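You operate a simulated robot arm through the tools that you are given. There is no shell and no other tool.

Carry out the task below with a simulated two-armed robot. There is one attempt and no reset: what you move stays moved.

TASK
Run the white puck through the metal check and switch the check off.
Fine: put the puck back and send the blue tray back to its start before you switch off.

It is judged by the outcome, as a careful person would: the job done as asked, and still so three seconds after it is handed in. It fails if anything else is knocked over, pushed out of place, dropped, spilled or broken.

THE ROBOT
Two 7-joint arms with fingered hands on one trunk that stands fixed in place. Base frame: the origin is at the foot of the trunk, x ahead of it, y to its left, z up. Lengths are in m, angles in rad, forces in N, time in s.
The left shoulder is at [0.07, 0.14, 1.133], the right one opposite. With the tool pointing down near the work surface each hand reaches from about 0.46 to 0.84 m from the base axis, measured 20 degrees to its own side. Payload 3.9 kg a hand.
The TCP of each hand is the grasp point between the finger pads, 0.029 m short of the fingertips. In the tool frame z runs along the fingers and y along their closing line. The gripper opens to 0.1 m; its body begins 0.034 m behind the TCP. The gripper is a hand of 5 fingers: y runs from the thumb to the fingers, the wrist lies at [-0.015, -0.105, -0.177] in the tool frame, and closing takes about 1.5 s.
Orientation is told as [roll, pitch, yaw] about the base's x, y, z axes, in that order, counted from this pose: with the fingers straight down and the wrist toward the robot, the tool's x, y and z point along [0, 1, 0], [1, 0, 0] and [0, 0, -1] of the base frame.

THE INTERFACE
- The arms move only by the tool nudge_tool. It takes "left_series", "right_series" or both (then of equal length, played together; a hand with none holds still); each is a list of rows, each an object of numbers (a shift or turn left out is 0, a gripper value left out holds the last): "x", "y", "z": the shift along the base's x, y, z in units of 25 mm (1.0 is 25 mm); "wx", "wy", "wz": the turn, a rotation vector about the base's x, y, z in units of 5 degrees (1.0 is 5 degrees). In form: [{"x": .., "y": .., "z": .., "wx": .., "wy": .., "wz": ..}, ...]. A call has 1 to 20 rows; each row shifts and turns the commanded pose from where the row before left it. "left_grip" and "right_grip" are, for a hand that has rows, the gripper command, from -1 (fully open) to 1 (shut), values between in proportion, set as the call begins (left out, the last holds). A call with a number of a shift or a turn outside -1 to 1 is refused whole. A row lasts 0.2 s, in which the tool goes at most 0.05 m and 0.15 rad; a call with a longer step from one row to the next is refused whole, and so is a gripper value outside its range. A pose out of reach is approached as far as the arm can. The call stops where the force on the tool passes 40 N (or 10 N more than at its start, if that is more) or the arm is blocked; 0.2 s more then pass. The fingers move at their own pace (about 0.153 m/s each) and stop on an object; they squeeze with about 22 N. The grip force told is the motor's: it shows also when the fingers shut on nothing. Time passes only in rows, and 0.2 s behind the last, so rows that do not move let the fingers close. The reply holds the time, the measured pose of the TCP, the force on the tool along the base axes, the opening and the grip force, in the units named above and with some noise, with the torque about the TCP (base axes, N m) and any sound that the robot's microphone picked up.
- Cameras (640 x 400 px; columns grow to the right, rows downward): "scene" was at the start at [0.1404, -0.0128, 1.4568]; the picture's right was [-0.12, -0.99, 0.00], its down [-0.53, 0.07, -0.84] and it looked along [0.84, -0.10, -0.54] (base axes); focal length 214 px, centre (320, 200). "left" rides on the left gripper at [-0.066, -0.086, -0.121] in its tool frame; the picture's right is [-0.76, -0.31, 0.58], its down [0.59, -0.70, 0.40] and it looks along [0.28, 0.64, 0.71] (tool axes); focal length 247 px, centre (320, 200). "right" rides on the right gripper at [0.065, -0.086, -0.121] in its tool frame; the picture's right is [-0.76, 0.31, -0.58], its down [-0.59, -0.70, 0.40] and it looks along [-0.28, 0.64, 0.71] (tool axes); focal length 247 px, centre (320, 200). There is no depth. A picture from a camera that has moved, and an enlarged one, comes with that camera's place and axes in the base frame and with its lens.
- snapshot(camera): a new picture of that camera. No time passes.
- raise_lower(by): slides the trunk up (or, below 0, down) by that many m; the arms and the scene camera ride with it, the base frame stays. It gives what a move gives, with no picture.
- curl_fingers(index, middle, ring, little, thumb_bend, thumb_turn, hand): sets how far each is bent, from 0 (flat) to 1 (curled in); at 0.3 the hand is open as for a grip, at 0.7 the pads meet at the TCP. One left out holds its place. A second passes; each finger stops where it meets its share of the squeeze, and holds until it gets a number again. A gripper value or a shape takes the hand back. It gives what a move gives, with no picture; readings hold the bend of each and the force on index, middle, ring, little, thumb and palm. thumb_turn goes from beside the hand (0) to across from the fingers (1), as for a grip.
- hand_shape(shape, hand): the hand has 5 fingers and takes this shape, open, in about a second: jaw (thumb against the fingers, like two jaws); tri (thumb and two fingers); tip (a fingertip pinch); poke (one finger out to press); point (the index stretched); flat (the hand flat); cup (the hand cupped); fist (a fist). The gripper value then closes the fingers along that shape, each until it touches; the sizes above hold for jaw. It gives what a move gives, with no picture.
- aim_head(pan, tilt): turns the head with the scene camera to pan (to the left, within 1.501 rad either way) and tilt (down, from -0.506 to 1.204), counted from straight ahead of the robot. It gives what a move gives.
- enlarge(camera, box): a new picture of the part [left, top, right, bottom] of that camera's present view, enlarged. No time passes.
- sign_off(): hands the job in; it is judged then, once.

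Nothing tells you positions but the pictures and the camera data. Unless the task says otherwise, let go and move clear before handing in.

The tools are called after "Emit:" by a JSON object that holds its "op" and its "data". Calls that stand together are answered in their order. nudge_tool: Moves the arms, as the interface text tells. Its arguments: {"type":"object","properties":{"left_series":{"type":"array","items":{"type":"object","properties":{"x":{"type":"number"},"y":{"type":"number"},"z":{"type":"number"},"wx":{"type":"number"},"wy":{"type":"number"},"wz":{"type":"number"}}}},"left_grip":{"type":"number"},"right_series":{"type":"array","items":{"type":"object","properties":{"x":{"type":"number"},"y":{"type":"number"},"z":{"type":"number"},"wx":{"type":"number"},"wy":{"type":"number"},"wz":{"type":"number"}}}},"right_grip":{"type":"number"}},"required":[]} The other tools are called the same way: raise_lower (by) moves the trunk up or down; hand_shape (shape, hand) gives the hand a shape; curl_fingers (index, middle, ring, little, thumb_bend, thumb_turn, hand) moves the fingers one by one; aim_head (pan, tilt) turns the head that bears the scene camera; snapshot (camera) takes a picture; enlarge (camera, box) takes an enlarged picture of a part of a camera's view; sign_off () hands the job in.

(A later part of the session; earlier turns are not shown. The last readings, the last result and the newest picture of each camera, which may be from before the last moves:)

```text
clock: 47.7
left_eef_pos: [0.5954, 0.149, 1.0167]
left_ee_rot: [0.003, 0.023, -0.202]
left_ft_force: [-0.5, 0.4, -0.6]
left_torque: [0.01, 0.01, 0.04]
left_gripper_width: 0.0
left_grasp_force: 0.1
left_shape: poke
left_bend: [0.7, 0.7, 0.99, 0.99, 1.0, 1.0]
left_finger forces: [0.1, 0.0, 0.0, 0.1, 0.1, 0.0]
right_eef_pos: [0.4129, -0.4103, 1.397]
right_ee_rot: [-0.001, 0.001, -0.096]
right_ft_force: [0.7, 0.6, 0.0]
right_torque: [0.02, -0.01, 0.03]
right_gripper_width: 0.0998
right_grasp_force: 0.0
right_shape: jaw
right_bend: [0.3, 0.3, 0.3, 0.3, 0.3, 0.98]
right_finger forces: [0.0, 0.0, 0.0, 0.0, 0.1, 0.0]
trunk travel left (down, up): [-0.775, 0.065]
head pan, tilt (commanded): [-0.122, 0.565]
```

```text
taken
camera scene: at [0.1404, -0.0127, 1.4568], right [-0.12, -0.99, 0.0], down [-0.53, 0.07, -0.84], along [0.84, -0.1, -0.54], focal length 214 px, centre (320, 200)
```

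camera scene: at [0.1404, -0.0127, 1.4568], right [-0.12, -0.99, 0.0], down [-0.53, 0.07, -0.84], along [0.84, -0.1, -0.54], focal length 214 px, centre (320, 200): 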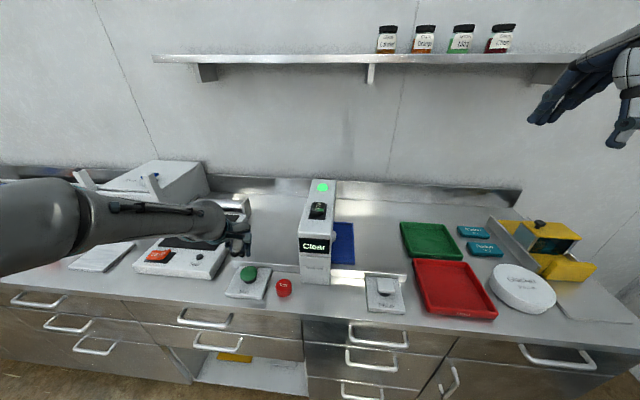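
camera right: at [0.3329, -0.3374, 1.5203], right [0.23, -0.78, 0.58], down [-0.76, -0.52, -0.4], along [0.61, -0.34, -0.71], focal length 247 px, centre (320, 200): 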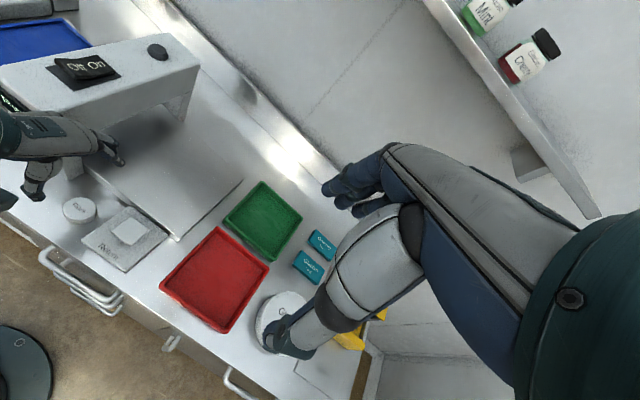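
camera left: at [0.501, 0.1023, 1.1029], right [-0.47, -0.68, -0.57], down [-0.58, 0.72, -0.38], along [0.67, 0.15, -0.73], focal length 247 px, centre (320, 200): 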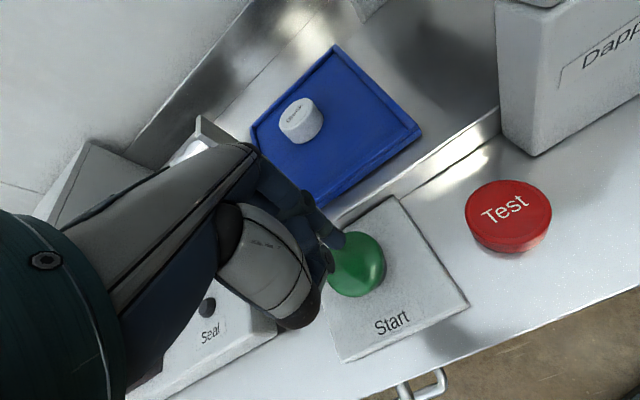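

The lamp is green and the display reads "Clear", with the tray coming out on the right. I'll wait until it stops.

Emit:
{"op": "nudge_tool", "data": {"left_series": [{"z": 0.4}, {"z": 0}, {"z": 0}, {"z": 0}, {"z": 0}, {"z": 0}, {"z": 0}, {"z": 0}, {"z": 0}, {"z": 0}]}}

Emit:
{"op": "snapshot", "data": {"camera": "scene"}}

Emit:
{"op": "snapshot", "data": {"camera": "right"}}

```text
clock: 49.9
left_eef_pos: [0.5956, 0.1485, 1.026]
left_ee_rot: [0.002, 0.023, -0.201]
left_ft_force: [0.4, 0.1, 0.2]
left_torque: [0.0, -0.03, 0.01]
left_gripper_width: 0.0
left_grasp_force: 0.1
left_shape: poke
left_bend: [0.7, 0.7, 0.99, 0.99, 1.0, 1.0]
left_finger forces: [0.0, 0.0, 0.0, 0.0, 0.1, 0.0]
right_eef_pos: [0.4118, -0.4114, 1.3973]
right_ee_rot: [0.0, 0.002, -0.097]
right_ft_force: [0.1, 0.2, -0.6]
right_torque: [-0.02, 0.02, 0.06]
right_gripper_width: 0.0998
right_grasp_force: 0.0
right_shape: jaw
right_bend: [0.3, 0.3, 0.3, 0.3, 0.3, 0.98]
right_finger forces: [0.0, 0.0, 0.1, 0.0, 0.0, 0.0]
trunk travel left (down, up): [-0.775, 0.065]
head pan, tilt (commanded): [-0.122, 0.565]
```

```text
taken
camera scene: at [0.1404, -0.0128, 1.4568], right [-0.12, -0.99, 0.0], down [-0.53, 0.07, -0.84], along [0.84, -0.1, -0.54], focal length 214 px, centre (320, 200)
```

scene: 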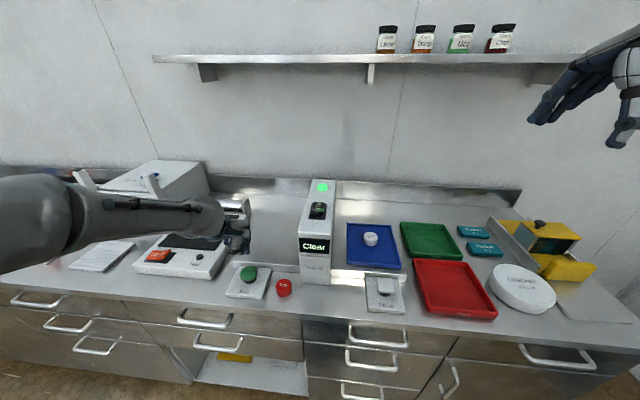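

```text
taken
camera right: at [0.3329, -0.3375, 1.5203], right [0.23, -0.78, 0.58], down [-0.76, -0.52, -0.4], along [0.61, -0.34, -0.71], focal length 247 px, centre (320, 200)
```

right: 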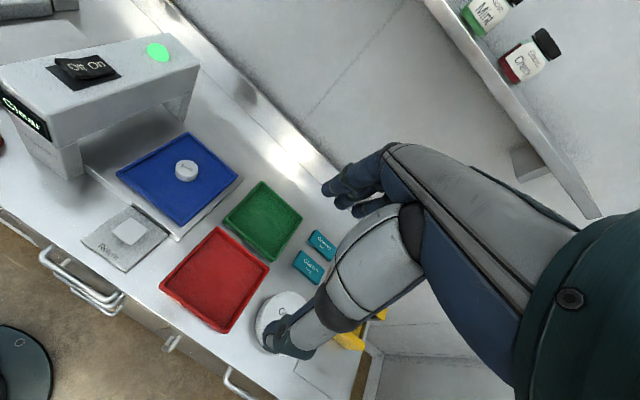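

The tray has stopped on the right with the puck on it near (0.68, -0.255). I'll set the right hand to the tri shape and bring it above the puck.

Emit:
{"op": "hand_shape", "data": {"hand": "right", "shape": "tri"}}

Emit:
{"op": "nudge_tool", "data": {"right_series": [{"x": 0.67, "y": 0.39, "z": -0.75, "wz": -0.075}, {"x": 0.67, "y": 0.39, "z": -0.75, "wz": -0.075}, {"x": 0.67, "y": 0.39, "z": -0.75, "wz": -0.075}, {"x": 0.67, "y": 0.39, "z": -0.75, "wz": -0.075}, {"x": 0.67, "y": 0.39, "z": -0.75, "wz": -0.075}, {"x": 0.67, "y": 0.39, "z": -0.75, "wz": -0.075}, {"x": 0.67, "y": 0.39, "z": -0.75, "wz": -0.075}, {"x": 0.67, "y": 0.39, "z": -0.75, "wz": -0.075}, {"x": 0.67, "y": 0.39, "z": -0.75, "wz": -0.075}, {"x": 0.67, "y": 0.39, "z": -0.75, "wz": -0.075}, {"x": 0.67, "y": 0.39, "z": -0.75, "wz": -0.075}, {"x": 0.67, "y": 0.39, "z": -0.75, "wz": -0.075}, {"x": 0.67, "y": 0.39, "z": -0.75, "wz": -0.075}, {"x": 0.67, "y": 0.39, "z": -0.75, "wz": -0.075}, {"x": 0.67, "y": 0.39, "z": -0.75, "wz": -0.075}, {"x": 0.67, "y": 0.39, "z": -0.75, "wz": -0.075}]}}

Emit:
{"op": "snapshot", "data": {"camera": "right"}}

Emit:
{"op": "snapshot", "data": {"camera": "scene"}}

```text
clock: 50.8
left_eef_pos: [0.5945, 0.1491, 1.027]
left_ee_rot: [0.001, 0.023, -0.203]
left_ft_force: [0.2, 0.1, 0.1]
left_torque: [0.01, 0.01, 0.03]
left_gripper_width: 0.0
left_grasp_force: 0.1
left_shape: poke
left_bend: [0.7, 0.7, 0.99, 0.99, 1.0, 1.0]
left_finger forces: [0.0, 0.0, 0.1, 0.1, 0.0, 0.0]
right_eef_pos: [0.4119, -0.4123, 1.3982]
right_ee_rot: [0.0, 0.0, -0.098]
right_ft_force: [0.6, 0.3, 0.0]
right_torque: [0.02, 0.04, 0.01]
right_gripper_width: 0.0998
right_grasp_force: 0.0
right_shape: tri
right_bend: [0.3, 0.3, 0.99, 0.99, 0.3, 0.98]
right_finger forces: [0.1, 0.1, 0.0, 0.0, 0.0, 0.0]
trunk travel left (down, up): [-0.775, 0.065]
head pan, tilt (commanded): [-0.122, 0.565]
```

```text
clock: 54.2
left_eef_pos: [0.5972, 0.149, 1.0256]
left_ee_rot: [0.002, 0.025, -0.204]
left_ft_force: [0.4, -0.1, -1.1]
left_torque: [-0.01, -0.02, 0.0]
left_gripper_width: 0.0003
left_grasp_force: 0.0
left_shape: poke
left_bend: [0.7, 0.7, 0.99, 0.99, 1.0, 1.0]
left_finger forces: [0.0, 0.0, 0.0, 0.0, 0.0, 0.0]
right_eef_pos: [0.6823, -0.2547, 1.097]
right_ee_rot: [0.0, 0.0, -0.206]
right_ft_force: [-0.6, 0.3, 0.0]
right_torque: [0.0, 0.0, 0.05]
right_gripper_width: 0.1
right_grasp_force: 0.1
right_shape: tri
right_bend: [0.3, 0.3, 0.99, 0.99, 0.3, 0.98]
right_finger forces: [0.0, 0.0, 0.0, 0.0, 0.0, 0.1]
trunk travel left (down, up): [-0.775, 0.065]
head pan, tilt (commanded): [-0.122, 0.565]
```

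```text
taken
camera right: at [0.6123, -0.1734, 1.2184], right [0.15, -0.8, 0.58], down [-0.81, -0.43, -0.4], along [0.57, -0.41, -0.71], focal length 247 px, centre (320, 200)
```

right: 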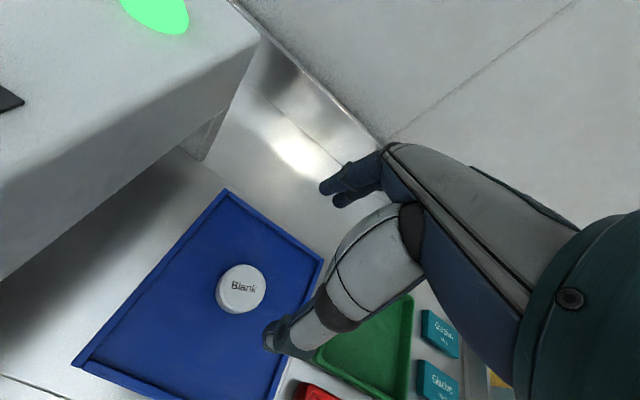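

```text
taken
camera scene: at [0.142, -0.0122, 1.4567], right [-0.12, -0.99, 0.0], down [-0.53, 0.06, -0.84], along [0.84, -0.1, -0.54], focal length 214 px, centre (320, 200)
```

scene: 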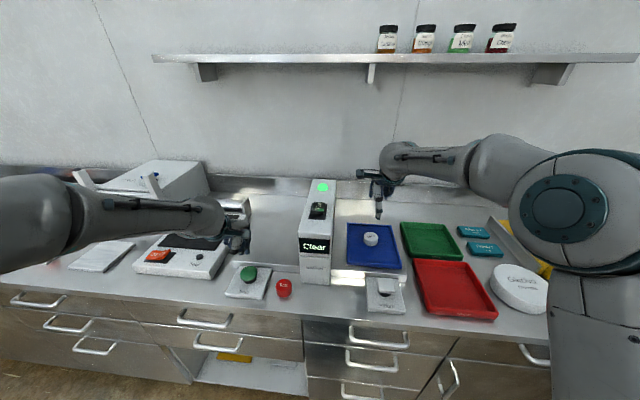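

The puck's top centre comes out at about (0.675, -0.257). I'll align, narrow the opening, and descend partway.

Emit:
{"op": "nudge_tool", "data": {"right_series": [{"x": -0.28, "y": -0.08, "z": -0.4}, {"z": -0.8}, {"z": -0.8}, {"z": -0.8}, {"z": -0.8}, {"z": -0.4}], "right_grip": -0.5}}

Emit:
{"op": "snapshot", "data": {"camera": "right"}}

Emit:
{"op": "enlarge", "data": {"camera": "scene", "box": [320, 170, 440, 280]}}

Emit:
{"op": "snapshot", "data": {"camera": "left"}}

```text
clock: 55.6
left_eef_pos: [0.5941, 0.1503, 1.0266]
left_ee_rot: [0.002, 0.023, -0.204]
left_ft_force: [0.3, -0.1, -0.5]
left_torque: [0.0, 0.0, -0.01]
left_gripper_width: 0.0
left_grasp_force: 0.1
left_shape: poke
left_bend: [0.7, 0.7, 0.99, 0.99, 1.0, 1.0]
left_finger forces: [0.0, 0.1, 0.0, 0.1, 0.1, 0.0]
right_eef_pos: [0.6755, -0.2566, 0.9969]
right_ee_rot: [0.003, 0.001, -0.205]
right_ft_force: [-0.1, 0.5, -0.4]
right_torque: [0.02, 0.02, 0.06]
right_gripper_width: 0.0752
right_grasp_force: 0.1
right_shape: tri
right_bend: [0.39, 0.34, 0.99, 0.99, 0.3, 0.99]
right_finger forces: [0.0, 0.1, 0.0, 0.1, 0.1, 0.0]
trunk travel left (down, up): [-0.775, 0.065]
head pan, tilt (commanded): [-0.122, 0.565]
```

```text
taken
camera right: at [0.6032, -0.175, 1.1197], right [0.15, -0.8, 0.58], down [-0.81, -0.43, -0.4], along [0.57, -0.41, -0.71], focal length 247 px, centre (320, 200)
```

right: 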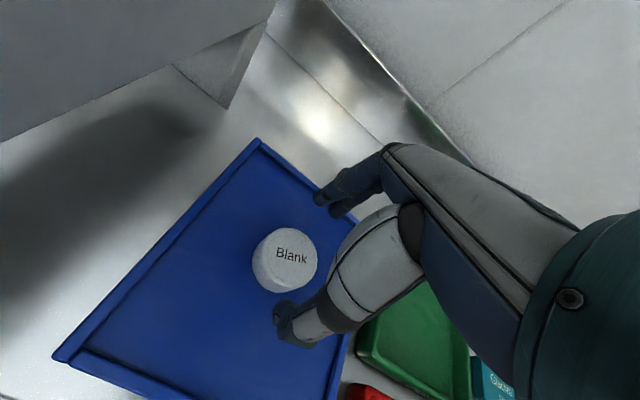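

```text
3.64 times, centred on (380, 225) of scene
camera zoom: at [0.1404, -0.0128, 1.4568], right [-0.12, -0.99, 0.0], down [-0.53, 0.07, -0.84], along [0.84, -0.1, -0.54], focal length 780 px, centre (102, 109)
```

zoom: 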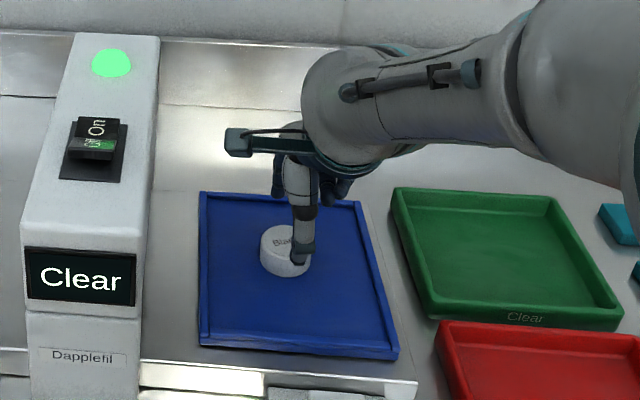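

```text
taken
camera left: at [0.5021, 0.1017, 1.1503], right [-0.47, -0.68, -0.57], down [-0.58, 0.72, -0.38], along [0.67, 0.15, -0.73], focal length 247 px, centre (320, 200)
```

left: 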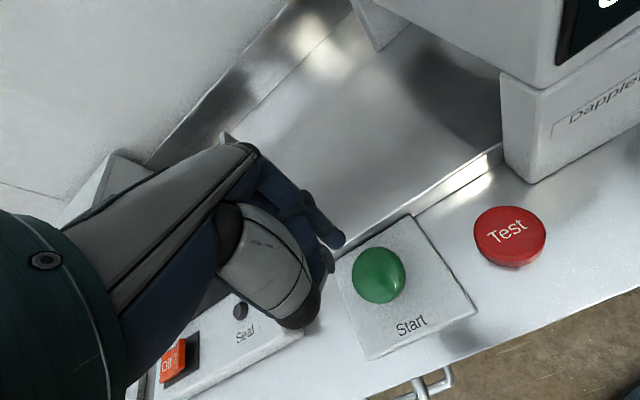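

The alignment is within a couple of millimetres. I'll descend to grasp height above the tray floor.

Emit:
{"op": "nudge_tool", "data": {"right_series": [{"z": -0.4}, {"z": -0.4}, {"z": -0.3}, {"z": -0.3}, {"z": 0}]}}

Emit:
{"op": "snapshot", "data": {"camera": "right"}}

Emit:
{"op": "enlarge", "data": {"camera": "scene", "box": [340, 200, 420, 260]}}

```text
clock: 56.8
left_eef_pos: [0.5955, 0.1494, 1.0266]
left_ee_rot: [0.002, 0.023, -0.202]
left_ft_force: [-0.5, 0.7, -0.5]
left_torque: [0.01, 0.0, -0.04]
left_gripper_width: 0.0
left_grasp_force: 0.1
left_shape: poke
left_bend: [0.7, 0.7, 0.99, 0.99, 1.0, 1.0]
left_finger forces: [0.0, 0.1, 0.1, 0.1, 0.0, 0.1]
right_eef_pos: [0.6742, -0.2565, 0.9612]
right_ee_rot: [-0.001, 0.0, -0.204]
right_ft_force: [-1.3, 0.2, 0.2]
right_torque: [0.01, 0.02, -0.03]
right_gripper_width: 0.0753
right_grasp_force: 0.1
right_shape: tri
right_bend: [0.39, 0.34, 0.99, 0.99, 0.3, 0.99]
right_finger forces: [0.0, 0.0, 0.0, 0.1, 0.0, 0.0]
trunk travel left (down, up): [-0.775, 0.065]
head pan, tilt (commanded): [-0.122, 0.565]
```

```text
taken
camera right: at [0.6035, -0.1749, 1.0851], right [0.15, -0.8, 0.58], down [-0.81, -0.43, -0.4], along [0.57, -0.41, -0.71], focal length 247 px, centre (320, 200)
```

right: 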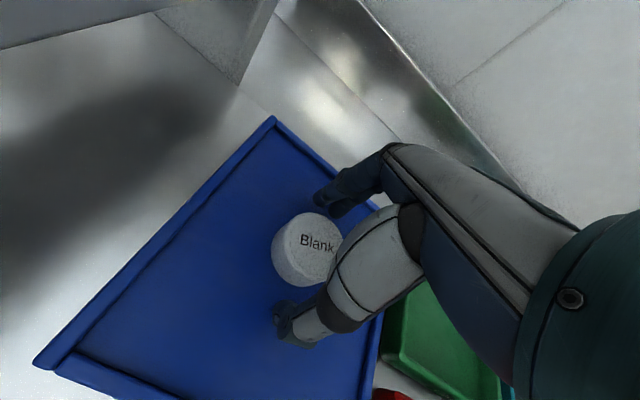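

```text
6.67 times, centred on (380, 230) of scene
camera zoom: at [0.1402, -0.0127, 1.4569], right [-0.12, -0.99, 0.0], down [-0.53, 0.07, -0.84], along [0.84, -0.1, -0.54], focal length 1430 px, centre (-80, 0)
```

zoom: 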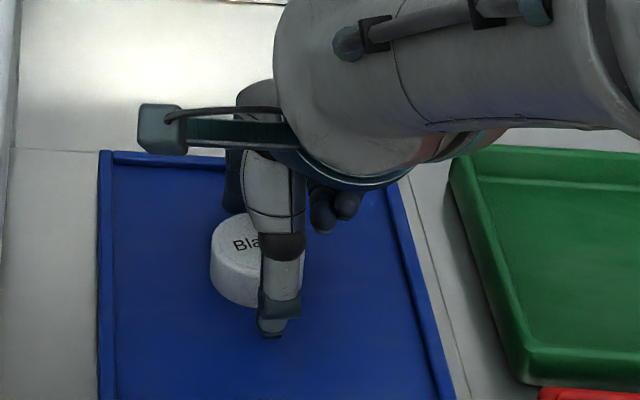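

The hand is around the puck with no contact on the tray. I'll close the grip.

Emit:
{"op": "nudge_tool", "data": {"right_series": [{"z": 0}, {"z": 0}, {"z": 0}, {"z": 0}, {"z": 0}, {"z": 0}, {"z": 0}, {"z": 0}], "right_grip": 1}}

Emit:
{"op": "snapshot", "data": {"camera": "right"}}

```text
clock: 58.6
left_eef_pos: [0.5947, 0.1489, 1.0262]
left_ee_rot: [0.001, 0.024, -0.204]
left_ft_force: [0.4, 0.1, -0.5]
left_torque: [-0.01, 0.02, -0.01]
left_gripper_width: 0.0001
left_grasp_force: 0.0
left_shape: poke
left_bend: [0.7, 0.7, 0.99, 0.99, 1.0, 1.0]
left_finger forces: [0.0, 0.1, 0.0, 0.0, 0.0, 0.0]
right_eef_pos: [0.6748, -0.2567, 0.962]
right_ee_rot: [0.0, -0.001, -0.202]
right_ft_force: [0.0, 1.0, 0.3]
right_torque: [0.01, -0.03, 0.01]
right_gripper_width: 0.0403
right_grasp_force: 21.4
right_shape: tri
right_bend: [0.43, 0.48, 1.0, 1.0, 0.4, 1.0]
right_finger forces: [10.0, 9.2, 0.0, 0.0, 19.5, 0.1]
trunk travel left (down, up): [-0.775, 0.065]
head pan, tilt (commanded): [-0.122, 0.565]
```

```text
taken
camera right: at [0.6037, -0.1749, 1.0849], right [0.15, -0.8, 0.58], down [-0.81, -0.43, -0.4], along [0.57, -0.41, -0.71], focal length 247 px, centre (320, 200)
```

right: 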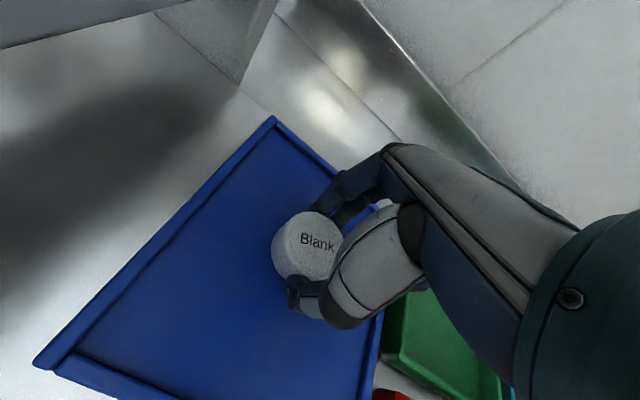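

The grip is solid at about 10, 9 and 19.5 N. I'll lift it off the tray and carry it back toward its original spot in front of the conveyor.

Emit:
{"op": "nudge_tool", "data": {"right_series": [{"z": 0.4}, {"z": 0.8}, {"z": 0.8}, {"z": 0.8}, {"z": 0.8}, {"x": -0.7, "y": 0.1}, {"x": -0.98, "y": 0.2, "wz": -0.2}, {"x": -0.98, "y": 0.2, "wz": -0.2}, {"x": -0.98, "y": 0.2, "wz": -0.2}, {"x": -0.98, "y": 0.2, "wz": -0.2}, {"x": -0.98, "y": 0.2, "wz": -0.2}, {"x": -0.98, "y": 0.2, "wz": -0.1}, {"x": -0.26, "y": 0.7}, {"y": 0.8}, {"y": 0.8}, {"y": 0.58}]}}

Emit:
{"op": "snapshot", "data": {"camera": "right"}}

Emit:
{"op": "snapshot", "data": {"camera": "scene"}}

Emit:
{"op": "snapshot", "data": {"camera": "left"}}

```text
clock: 62.0
left_eef_pos: [0.5959, 0.1482, 1.0265]
left_ee_rot: [0.002, 0.026, -0.201]
left_ft_force: [0.5, 0.7, 0.2]
left_torque: [0.01, -0.04, -0.05]
left_gripper_width: 0.0
left_grasp_force: 0.1
left_shape: poke
left_bend: [0.7, 0.7, 0.99, 0.99, 1.0, 1.0]
left_finger forces: [0.0, 0.1, 0.0, 0.0, 0.0, 0.0]
right_eef_pos: [0.5343, -0.1656, 1.0321]
right_ee_rot: [0.027, 0.012, -0.313]
right_ft_force: [0.7, -0.8, -0.7]
right_torque: [0.02, -0.01, 0.02]
right_gripper_width: 0.0402
right_grasp_force: 21.9
right_shape: tri
right_bend: [0.44, 0.48, 1.0, 1.0, 0.4, 1.0]
right_finger forces: [10.0, 9.1, 0.1, 0.1, 19.5, 0.1]
right hand out of reach, approached as far as the arm can: row 12, 13, 14, 15
trunk travel left (down, up): [-0.775, 0.065]
head pan, tilt (commanded): [-0.122, 0.565]
```

```text
taken
camera right: at [0.473, -0.0803, 1.1571], right [0.06, -0.83, 0.55], down [-0.85, -0.33, -0.41], along [0.52, -0.45, -0.73], focal length 247 px, centre (320, 200)
```

right: 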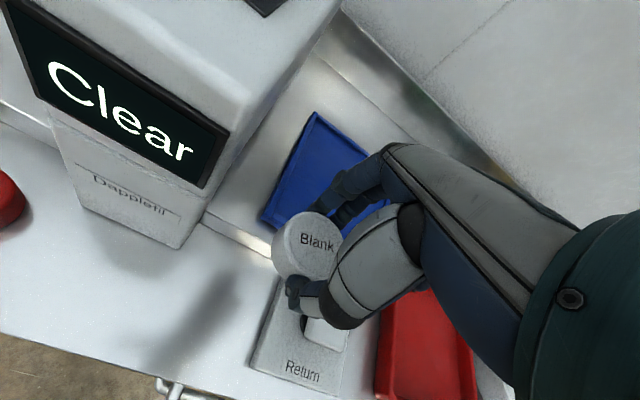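

```text
taken
camera scene: at [0.1407, -0.0128, 1.4568], right [-0.12, -0.99, 0.0], down [-0.53, 0.07, -0.84], along [0.84, -0.1, -0.54], focal length 214 px, centre (320, 200)
```

scene: 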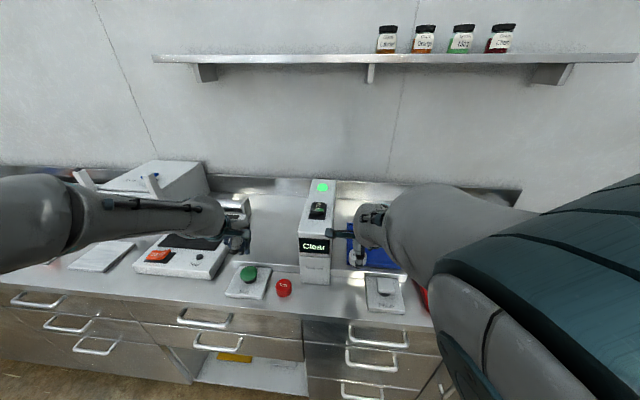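

```text
taken
camera left: at [0.5023, 0.1017, 1.1502], right [-0.47, -0.68, -0.57], down [-0.58, 0.72, -0.38], along [0.67, 0.15, -0.73], focal length 247 px, centre (320, 200)
```

left: 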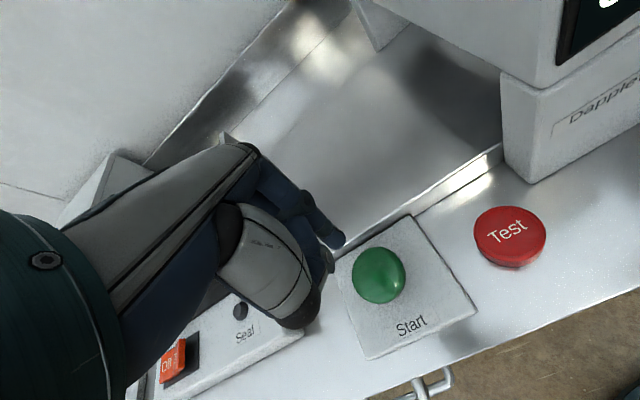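

The right arm is at its limit with this yaw, about 3 cm short of the target. Turning the wrist outward should free it, so I'll rotate back toward yaw 0 and check.

Emit:
{"op": "nudge_tool", "data": {"right_series": [{"wz": 0.8}, {"wz": 0.8}, {"wz": 0.8}, {"wz": 0.8}, {"wz": 0.5}, {"wz": 0}, {"wz": 0}]}}

Emit:
{"op": "snapshot", "data": {"camera": "right"}}

Emit:
{"op": "enlarge", "data": {"camera": "scene", "box": [290, 190, 440, 320]}}

```text
clock: 63.6
left_eef_pos: [0.5952, 0.1482, 1.0266]
left_ee_rot: [0.002, 0.025, -0.204]
left_ft_force: [1.2, -0.1, 0.3]
left_torque: [0.0, -0.01, 0.0]
left_gripper_width: 0.0
left_grasp_force: 0.0
left_shape: poke
left_bend: [0.7, 0.7, 0.99, 0.99, 1.0, 1.0]
left_finger forces: [0.1, 0.0, 0.0, 0.0, 0.0, 0.0]
right_eef_pos: [0.5307, -0.1634, 1.0339]
right_ee_rot: [0.003, 0.002, 0.023]
right_ft_force: [-0.3, 0.8, -0.2]
right_torque: [0.0, 0.0, 0.01]
right_gripper_width: 0.0402
right_grasp_force: 22.5
right_shape: tri
right_bend: [0.44, 0.48, 1.0, 1.0, 0.4, 1.0]
right_finger forces: [9.9, 9.3, 0.0, 0.1, 19.4, 0.0]
trunk travel left (down, up): [-0.775, 0.065]
head pan, tilt (commanded): [-0.122, 0.565]
```

```text
taken
camera right: at [0.4447, -0.0993, 1.1557], right [0.32, -0.75, 0.58], down [-0.69, -0.6, -0.4], along [0.65, -0.27, -0.71], focal length 247 px, centre (320, 200)
```

right: 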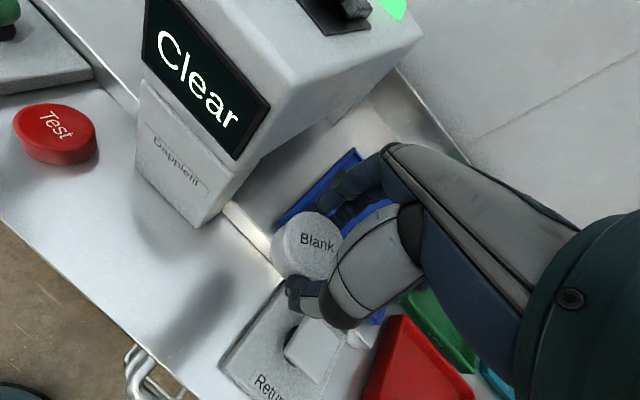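

```text
3.08 times, centred on (365, 255) of scene
camera zoom: at [0.1406, -0.0132, 1.4568], right [-0.12, -0.99, 0.0], down [-0.53, 0.07, -0.84], along [0.84, -0.1, -0.54], focal length 660 px, centre (182, 31)
```

zoom: 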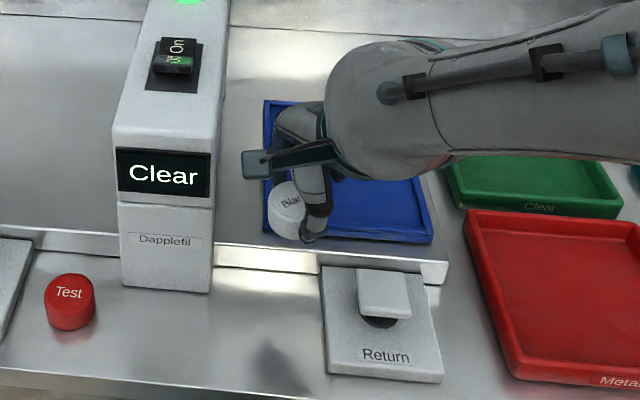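

Fully level and free at yaw of about 0. I'll shift the last 3 cm back toward the puck's original spot.

Emit:
{"op": "nudge_tool", "data": {"right_series": [{"x": -0.35, "y": 0.14}, {"x": -0.35, "y": 0.14}, {"x": -0.33, "y": 0.14}, {"z": 0}]}}

Emit:
{"op": "snapshot", "data": {"camera": "right"}}

Emit:
{"op": "enlarge", "data": {"camera": "scene", "box": [290, 190, 440, 320]}}

```text
clock: 64.6
left_eef_pos: [0.5949, 0.1498, 1.0264]
left_ee_rot: [0.002, 0.025, -0.202]
left_ft_force: [-0.2, -0.1, 0.4]
left_torque: [-0.01, 0.02, -0.01]
left_gripper_width: 0.0001
left_grasp_force: 0.0
left_shape: poke
left_bend: [0.7, 0.7, 0.99, 0.99, 1.0, 1.0]
left_finger forces: [0.0, 0.0, 0.1, 0.0, 0.0, 0.0]
right_eef_pos: [0.5141, -0.1561, 1.0278]
right_ee_rot: [0.002, 0.021, 0.025]
right_ft_force: [-0.2, -0.3, -0.5]
right_torque: [0.02, 0.02, -0.01]
right_gripper_width: 0.0402
right_grasp_force: 22.2
right_shape: tri
right_bend: [0.44, 0.48, 1.0, 1.0, 0.4, 1.0]
right_finger forces: [10.1, 9.2, 0.1, 0.1, 19.4, 0.1]
right hand out of reach, approached as far as the arm can: row 1, 2, 3
trunk travel left (down, up): [-0.775, 0.065]
head pan, tilt (commanded): [-0.122, 0.565]
```

```text
taken
camera right: at [0.4281, -0.0931, 1.1529], right [0.34, -0.75, 0.57], down [-0.7, -0.61, -0.39], along [0.63, -0.27, -0.73], focal length 247 px, centre (320, 200)
```

right: 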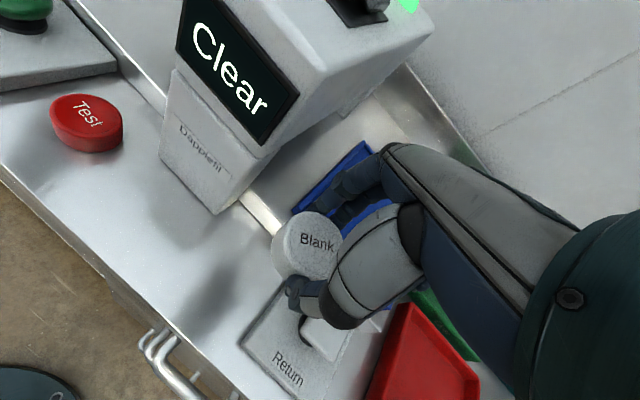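

```text
3.08 times, centred on (365, 255) of scene
camera zoom: at [0.1405, -0.0125, 1.4568], right [-0.12, -0.99, 0.0], down [-0.53, 0.07, -0.84], along [0.84, -0.1, -0.54], focal length 660 px, centre (182, 31)
```

zoom: 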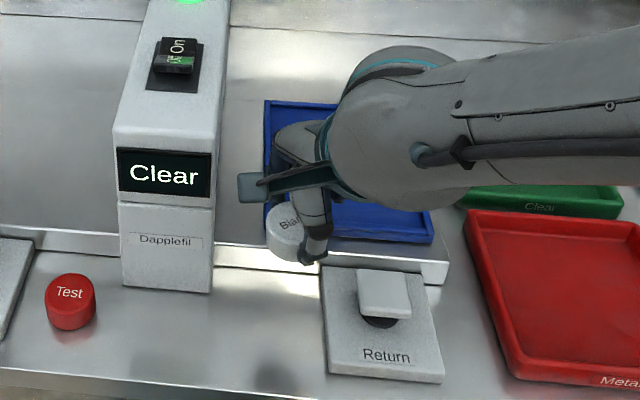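

It's still just short (x 0.514). I'll turn the hand outward a bit more and retry the small shift.

Emit:
{"op": "nudge_tool", "data": {"right_series": [{"wz": 0.8}, {"wz": 0.8}, {"wz": 0.8}, {"wz": 0.6, "wy": -0.24}, {"x": -0.18, "y": 0.06}, {"x": -0.18, "y": 0.06}, {"z": 0}]}}

Emit:
{"op": "snapshot", "data": {"camera": "right"}}

```text
clock: 66.2
left_eef_pos: [0.5952, 0.149, 1.0257]
left_ee_rot: [0.002, 0.024, -0.203]
left_ft_force: [-0.1, -0.1, 0.0]
left_torque: [0.02, 0.01, 0.0]
left_gripper_width: 0.0
left_grasp_force: 0.1
left_shape: poke
left_bend: [0.7, 0.7, 0.99, 0.99, 1.0, 1.0]
left_finger forces: [0.1, 0.0, 0.0, 0.0, 0.0, 0.0]
right_eef_pos: [0.5028, -0.1525, 1.0315]
right_ee_rot: [-0.008, -0.022, 0.285]
right_ft_force: [0.7, 0.2, 0.6]
right_torque: [0.0, -0.02, 0.02]
right_gripper_width: 0.0403
right_grasp_force: 22.1
right_shape: tri
right_bend: [0.44, 0.48, 1.0, 1.0, 0.4, 1.0]
right_finger forces: [10.0, 9.2, 0.0, 0.1, 19.4, 0.1]
trunk travel left (down, up): [-0.775, 0.065]
head pan, tilt (commanded): [-0.122, 0.565]
```

```text
taken
camera right: at [0.3989, -0.1131, 1.1514], right [0.5, -0.64, 0.59], down [-0.5, -0.76, -0.41], along [0.71, -0.09, -0.7], focal length 247 px, centre (320, 200)
```

right: 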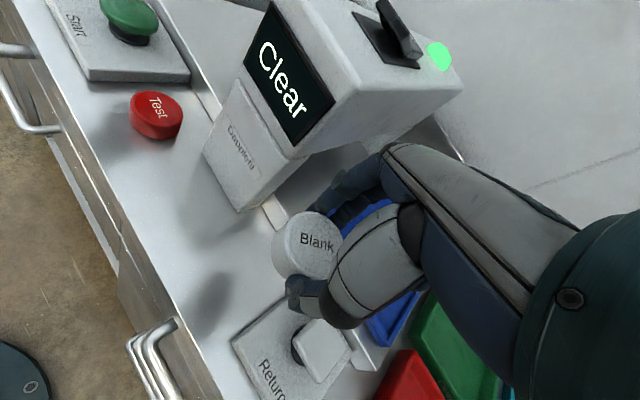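

Now reachable at yaw 0.285. I'd like a little less yaw to keep the index finger away from the arch. I also need to raise the left hand before lowering the trunk, since it hovers over the Start button.

Emit:
{"op": "nudge_tool", "data": {"left_series": [{"z": 0.9}, {"z": 0.9}, {"z": 0.9}, {"x": -0.5, "z": 0.9}, {"x": -0.5, "z": 0.9}, {"x": -0.5, "z": 0.9}, {"x": -0.5, "z": 0.9}, {"x": -0.5, "z": 0.9}, {"x": -0.5, "z": 0.9}, {"x": -0.5, "z": 0.9}], "right_series": [{"wy": 0.25}, {"wz": -0.5}, {"wz": -0.5}, {"wz": -0.3}, {"z": 0}, {"z": 0}, {"z": 0}, {"z": 0}, {"z": 0}, {"z": 0}]}}

Emit:
{"op": "snapshot", "data": {"camera": "right"}}

Emit:
{"op": "snapshot", "data": {"camera": "scene"}}

Emit:
{"op": "snapshot", "data": {"camera": "left"}}

```text
clock: 68.4
left_eef_pos: [0.5069, 0.1499, 1.2506]
left_ee_rot: [0.002, 0.023, -0.202]
left_ft_force: [-0.6, 0.9, -0.6]
left_torque: [0.01, -0.01, -0.04]
left_gripper_width: 0.0
left_grasp_force: 0.1
left_shape: poke
left_bend: [0.7, 0.7, 0.99, 0.99, 1.0, 1.0]
left_finger forces: [0.1, 0.1, 0.0, 0.0, 0.1, 0.0]
right_eef_pos: [0.5022, -0.1533, 1.0304]
right_ee_rot: [0.001, 0.001, 0.172]
right_ft_force: [0.6, -0.3, -0.7]
right_torque: [-0.02, 0.01, 0.0]
right_gripper_width: 0.0399
right_grasp_force: 22.2
right_shape: tri
right_bend: [0.44, 0.48, 1.0, 1.0, 0.4, 1.0]
right_finger forces: [10.0, 9.3, 0.0, 0.1, 19.4, 0.1]
trunk travel left (down, up): [-0.775, 0.065]
head pan, tilt (commanded): [-0.122, 0.565]
```

```text
taken
camera right: at [0.4065, -0.1028, 1.1542], right [0.43, -0.69, 0.58], down [-0.59, -0.7, -0.4], along [0.68, -0.17, -0.71], focal length 247 px, centre (320, 200)
```

right: 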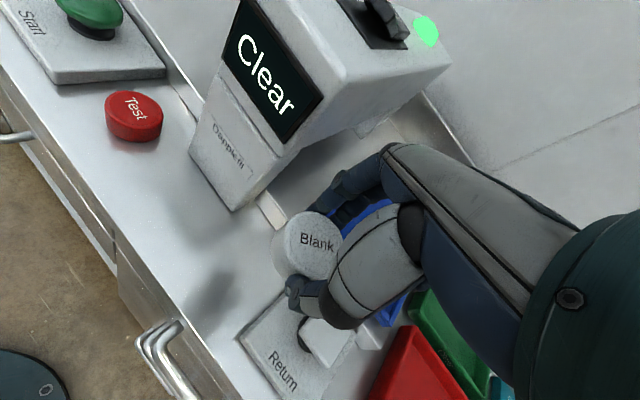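

```text
taken
camera scene: at [0.1397, -0.0132, 1.4569], right [-0.12, -0.99, 0.0], down [-0.53, 0.07, -0.84], along [0.84, -0.1, -0.54], focal length 214 px, centre (320, 200)
```

scene: 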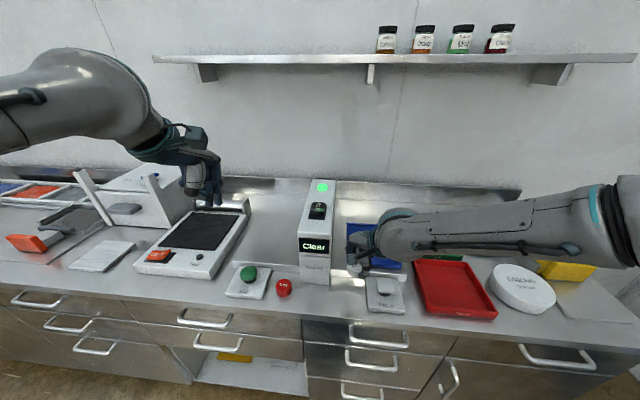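

```text
taken
camera left: at [0.4134, 0.103, 1.3746], right [-0.46, -0.68, -0.57], down [-0.58, 0.72, -0.38], along [0.67, 0.15, -0.73], focal length 247 px, centre (320, 200)
```

left: 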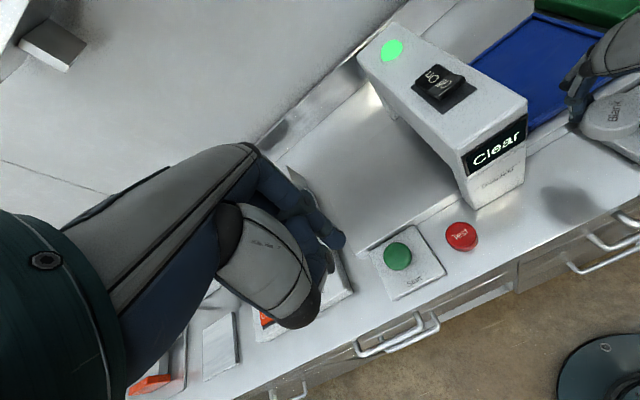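

The held puck is at about (0.505, -0.149), matching its original spot. The left hand is up and clear. I'll lower the trunk 8 cm and check clearances.

Emit:
{"op": "raise_lower", "data": {"by": -0.08}}

Emit:
{"op": "snapshot", "data": {"camera": "right"}}

Emit:
{"op": "snapshot", "data": {"camera": "scene"}}

Emit:
{"op": "enlarge", "data": {"camera": "left", "box": [440, 40, 640, 240]}}

```text
clock: 69.5
left_eef_pos: [0.5073, 0.1507, 1.1709]
left_ee_rot: [0.001, 0.024, -0.202]
left_ft_force: [-0.7, 0.3, 0.2]
left_torque: [0.02, 0.02, -0.01]
left_gripper_width: 0.0001
left_grasp_force: 0.0
left_shape: poke
left_bend: [0.7, 0.7, 0.99, 0.99, 1.0, 1.0]
left_finger forces: [0.0, 0.0, 0.0, 0.0, 0.0, 0.0]
right_eef_pos: [0.5041, -0.1519, 0.951]
right_ee_rot: [0.001, 0.001, 0.17]
right_ft_force: [1.1, -0.1, -0.4]
right_torque: [0.01, 0.0, 0.01]
right_gripper_width: 0.0402
right_grasp_force: 22.0
right_shape: tri
right_bend: [0.44, 0.48, 1.0, 1.0, 0.4, 1.0]
right_finger forces: [10.1, 9.4, 0.1, 0.0, 19.4, 0.0]
trunk travel left (down, up): [-0.695, 0.145]
head pan, tilt (commanded): [-0.122, 0.565]
```

```text
taken
camera right: at [0.407, -0.1026, 1.074], right [0.43, -0.69, 0.58], down [-0.59, -0.7, -0.4], along [0.68, -0.17, -0.71], focal length 247 px, centre (320, 200)
```

right: 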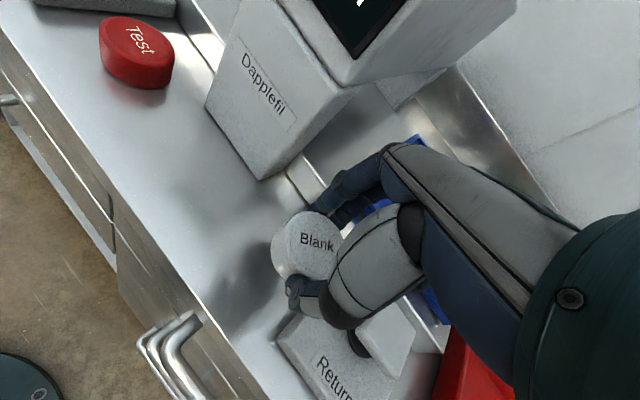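

```text
taken
camera scene: at [0.1403, -0.0129, 1.3769], right [-0.12, -0.99, 0.0], down [-0.53, 0.07, -0.84], along [0.84, -0.1, -0.54], focal length 214 px, centre (320, 200)
```

scene: 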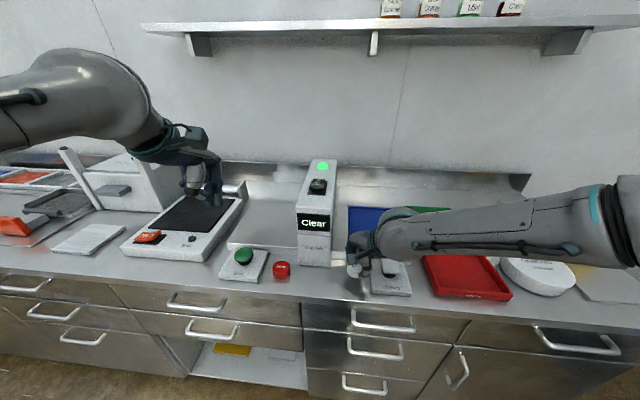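

```text
2.00 times, centred on (540, 140) of left
camera zoom: at [0.4143, 0.1031, 1.2941], right [-0.47, -0.68, -0.57], down [-0.58, 0.72, -0.38], along [0.67, 0.15, -0.73], focal length 494 px, centre (-120, 320)
```

zoom: 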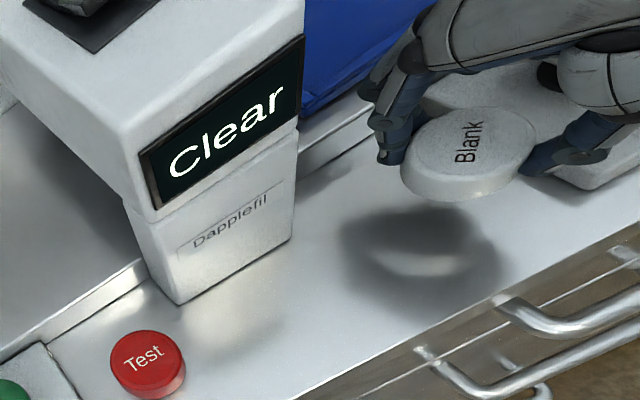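

Clearances look good: the fingers are clear of the arch and the thumb is clear of the Return board. I'll lower another 2.8 cm.

Emit:
{"op": "raise_lower", "data": {"by": -0.028}}

Emit:
{"op": "enlarge", "data": {"camera": "left", "box": [440, 40, 640, 240]}}

Emit:
{"op": "snapshot", "data": {"camera": "right"}}

```text
clock: 70.3
left_eef_pos: [0.5075, 0.1503, 1.143]
left_ee_rot: [0.002, 0.023, -0.202]
left_ft_force: [0.1, -0.3, 0.4]
left_torque: [0.03, 0.01, 0.0]
left_gripper_width: 0.0002
left_grasp_force: 0.0
left_shape: poke
left_bend: [0.7, 0.7, 0.99, 0.99, 1.0, 1.0]
left_finger forces: [0.1, 0.0, 0.0, 0.0, 0.1, 0.0]
right_eef_pos: [0.5032, -0.1525, 0.9235]
right_ee_rot: [0.002, 0.0, 0.173]
right_ft_force: [-0.1, 0.1, -0.7]
right_torque: [-0.04, 0.02, 0.01]
right_gripper_width: 0.0397
right_grasp_force: 21.9
right_shape: tri
right_bend: [0.44, 0.48, 1.0, 1.0, 0.4, 1.0]
right_finger forces: [10.1, 9.3, 0.0, 0.1, 19.4, 0.1]
trunk travel left (down, up): [-0.667, 0.173]
head pan, tilt (commanded): [-0.122, 0.565]
```

```text
2.00 times, centred on (540, 140) of left
camera zoom: at [0.4141, 0.1032, 1.2661], right [-0.47, -0.68, -0.57], down [-0.58, 0.72, -0.38], along [0.67, 0.15, -0.73], focal length 494 px, centre (-120, 320)
```

zoom: 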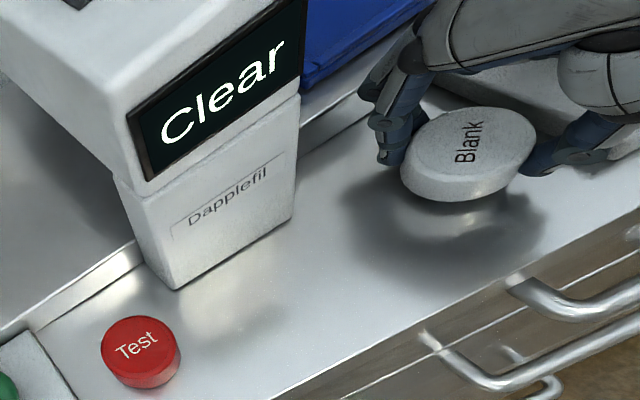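

```text
taken
camera right: at [0.4068, -0.1025, 1.0461], right [0.43, -0.69, 0.58], down [-0.59, -0.7, -0.4], along [0.68, -0.17, -0.71], focal length 247 px, centre (320, 200)
```

right: 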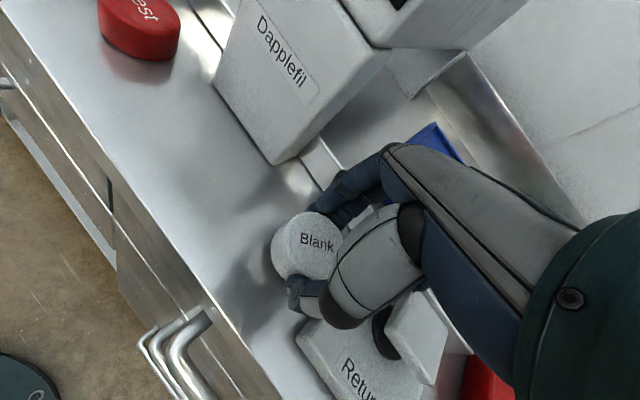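

No contact yet. I'll keep lowering in small steps.

Emit:
{"op": "raise_lower", "data": {"by": -0.006}}

Emit:
{"op": "enlarge", "data": {"camera": "left", "box": [440, 40, 640, 240]}}

```text
clock: 70.8
left_eef_pos: [0.5058, 0.1502, 1.1364]
left_ee_rot: [0.003, 0.022, -0.203]
left_ft_force: [-0.1, -0.2, -0.2]
left_torque: [0.0, 0.0, 0.0]
left_gripper_width: 0.0
left_grasp_force: 0.0
left_shape: poke
left_bend: [0.7, 0.7, 0.99, 0.99, 1.0, 1.0]
left_finger forces: [0.0, 0.1, 0.0, 0.0, 0.1, 0.0]
right_eef_pos: [0.5015, -0.152, 0.9167]
right_ee_rot: [0.003, 0.0, 0.171]
right_ft_force: [-0.3, 0.1, 0.5]
right_torque: [-0.06, 0.02, 0.0]
right_gripper_width: 0.0402
right_grasp_force: 21.9
right_shape: tri
right_bend: [0.44, 0.48, 1.0, 1.0, 0.4, 1.0]
right_finger forces: [10.0, 9.2, 0.0, 0.1, 19.3, 0.0]
trunk travel left (down, up): [-0.661, 0.179]
head pan, tilt (commanded): [-0.122, 0.565]
```

```text
2.00 times, centred on (540, 140) of left
camera zoom: at [0.4143, 0.1032, 1.26], right [-0.47, -0.68, -0.57], down [-0.58, 0.72, -0.38], along [0.67, 0.15, -0.73], focal length 494 px, centre (-120, 320)
```

zoom: 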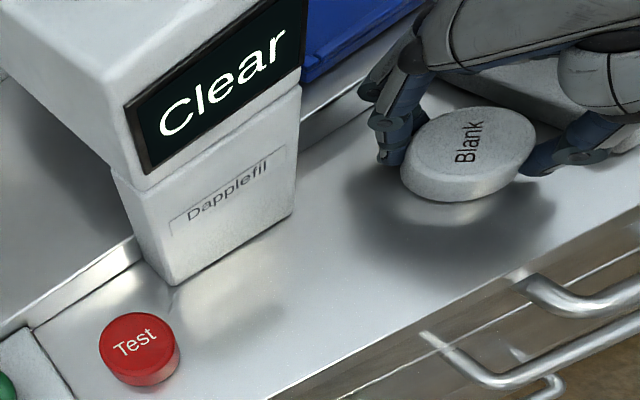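

It's a few millimetres above the bench, judging by the reflection. I'll lower 4 mm more.

Emit:
{"op": "raise_lower", "data": {"by": -0.004}}

Emit:
{"op": "enlarge", "data": {"camera": "left", "box": [540, 80, 640, 160]}}

```text
clock: 71.3
left_eef_pos: [0.5075, 0.1506, 1.1324]
left_ee_rot: [0.002, 0.021, -0.204]
left_ft_force: [-0.2, 0.6, -0.4]
left_torque: [-0.02, 0.0, 0.0]
left_gripper_width: 0.0003
left_grasp_force: 0.0
left_shape: poke
left_bend: [0.7, 0.7, 0.99, 0.99, 1.0, 1.0]
left_finger forces: [0.0, 0.0, 0.0, 0.0, 0.1, 0.1]
right_eef_pos: [0.5021, -0.1528, 0.9144]
right_ee_rot: [0.003, -0.002, 0.172]
right_ft_force: [-0.5, -0.3, 9.0]
right_torque: [0.01, 0.03, 0.01]
right_gripper_width: 0.0403
right_grasp_force: 22.4
right_shape: tri
right_bend: [0.44, 0.48, 1.0, 1.0, 0.39, 1.0]
right_finger forces: [10.5, 10.3, 0.0, 0.0, 21.8, 0.1]
trunk travel left (down, up): [-0.657, 0.183]
head pan, tilt (commanded): [-0.122, 0.565]
```

```text
5.00 times, centred on (590, 120) of left
camera zoom: at [0.4136, 0.1033, 1.2564], right [-0.47, -0.68, -0.57], down [-0.58, 0.72, -0.38], along [0.67, 0.15, -0.73], focal length 1235 px, centre (-1030, 600)
```

zoom: 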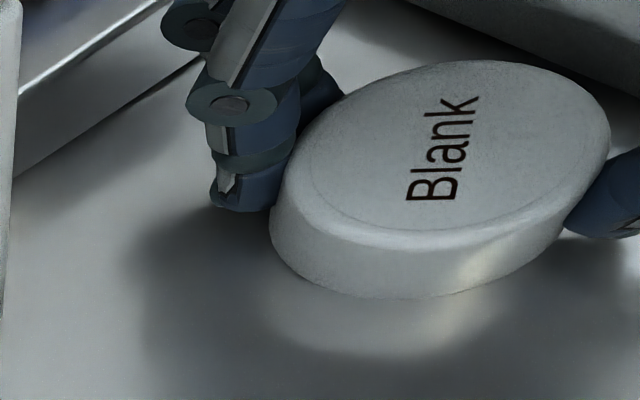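

The puck is touching the bench (9 N). I'll open slightly to release it.

Emit:
{"op": "nudge_tool", "data": {"right_series": [{"z": 0}, {"z": 0}, {"z": 0}, {"z": 0}], "right_grip": -0.2}}

Emit:
{"op": "enlarge", "data": {"camera": "left", "box": [540, 80, 640, 160]}}

Emit:
{"op": "snapshot", "data": {"camera": "right"}}

```text
clock: 72.3
left_eef_pos: [0.5077, 0.1501, 1.1323]
left_ee_rot: [0.002, 0.026, -0.203]
left_ft_force: [-0.2, -0.2, 0.2]
left_torque: [-0.02, 0.02, -0.04]
left_gripper_width: 0.0
left_grasp_force: 0.2
left_shape: poke
left_bend: [0.7, 0.7, 0.99, 0.99, 1.0, 1.0]
left_finger forces: [0.0, 0.0, 0.0, 0.1, 0.0, 0.1]
right_eef_pos: [0.5028, -0.1524, 0.9123]
right_ee_rot: [0.003, 0.0, 0.17]
right_ft_force: [-0.2, 0.0, 0.0]
right_torque: [-0.01, 0.03, 0.02]
right_gripper_width: 0.0595
right_grasp_force: 0.1
right_shape: tri
right_bend: [0.39, 0.39, 0.99, 0.99, 0.31, 1.0]
right_finger forces: [0.1, 0.1, 0.0, 0.0, 0.1, 0.1]
trunk travel left (down, up): [-0.657, 0.183]
head pan, tilt (commanded): [-0.122, 0.565]
```

```text
5.00 times, centred on (590, 120) of left
camera zoom: at [0.4146, 0.1032, 1.2559], right [-0.47, -0.68, -0.57], down [-0.58, 0.72, -0.38], along [0.67, 0.15, -0.73], focal length 1235 px, centre (-1030, 600)
```

zoom: 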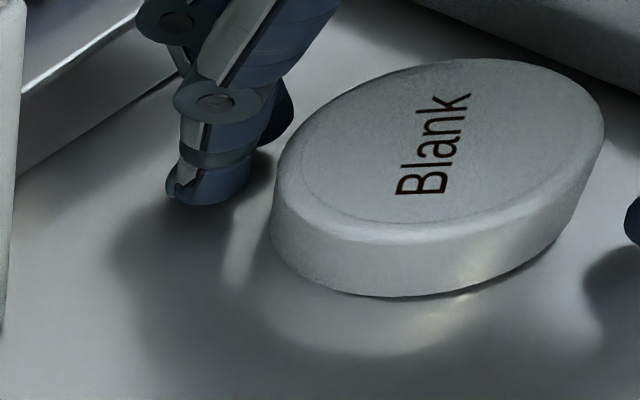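

```text
taken
camera right: at [0.4072, -0.1025, 1.0358], right [0.43, -0.69, 0.58], down [-0.59, -0.7, -0.4], along [0.68, -0.17, -0.71], focal length 247 px, centre (320, 200)
```

right: 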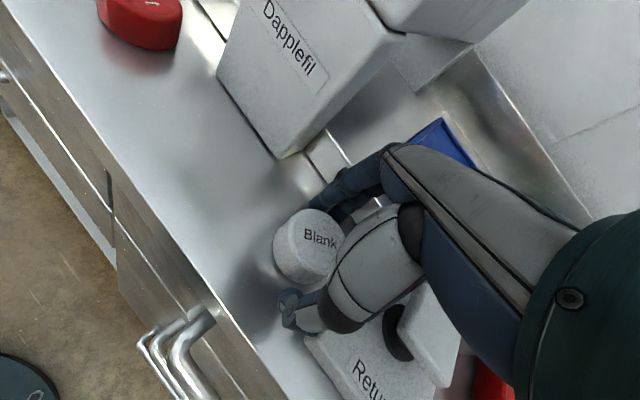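

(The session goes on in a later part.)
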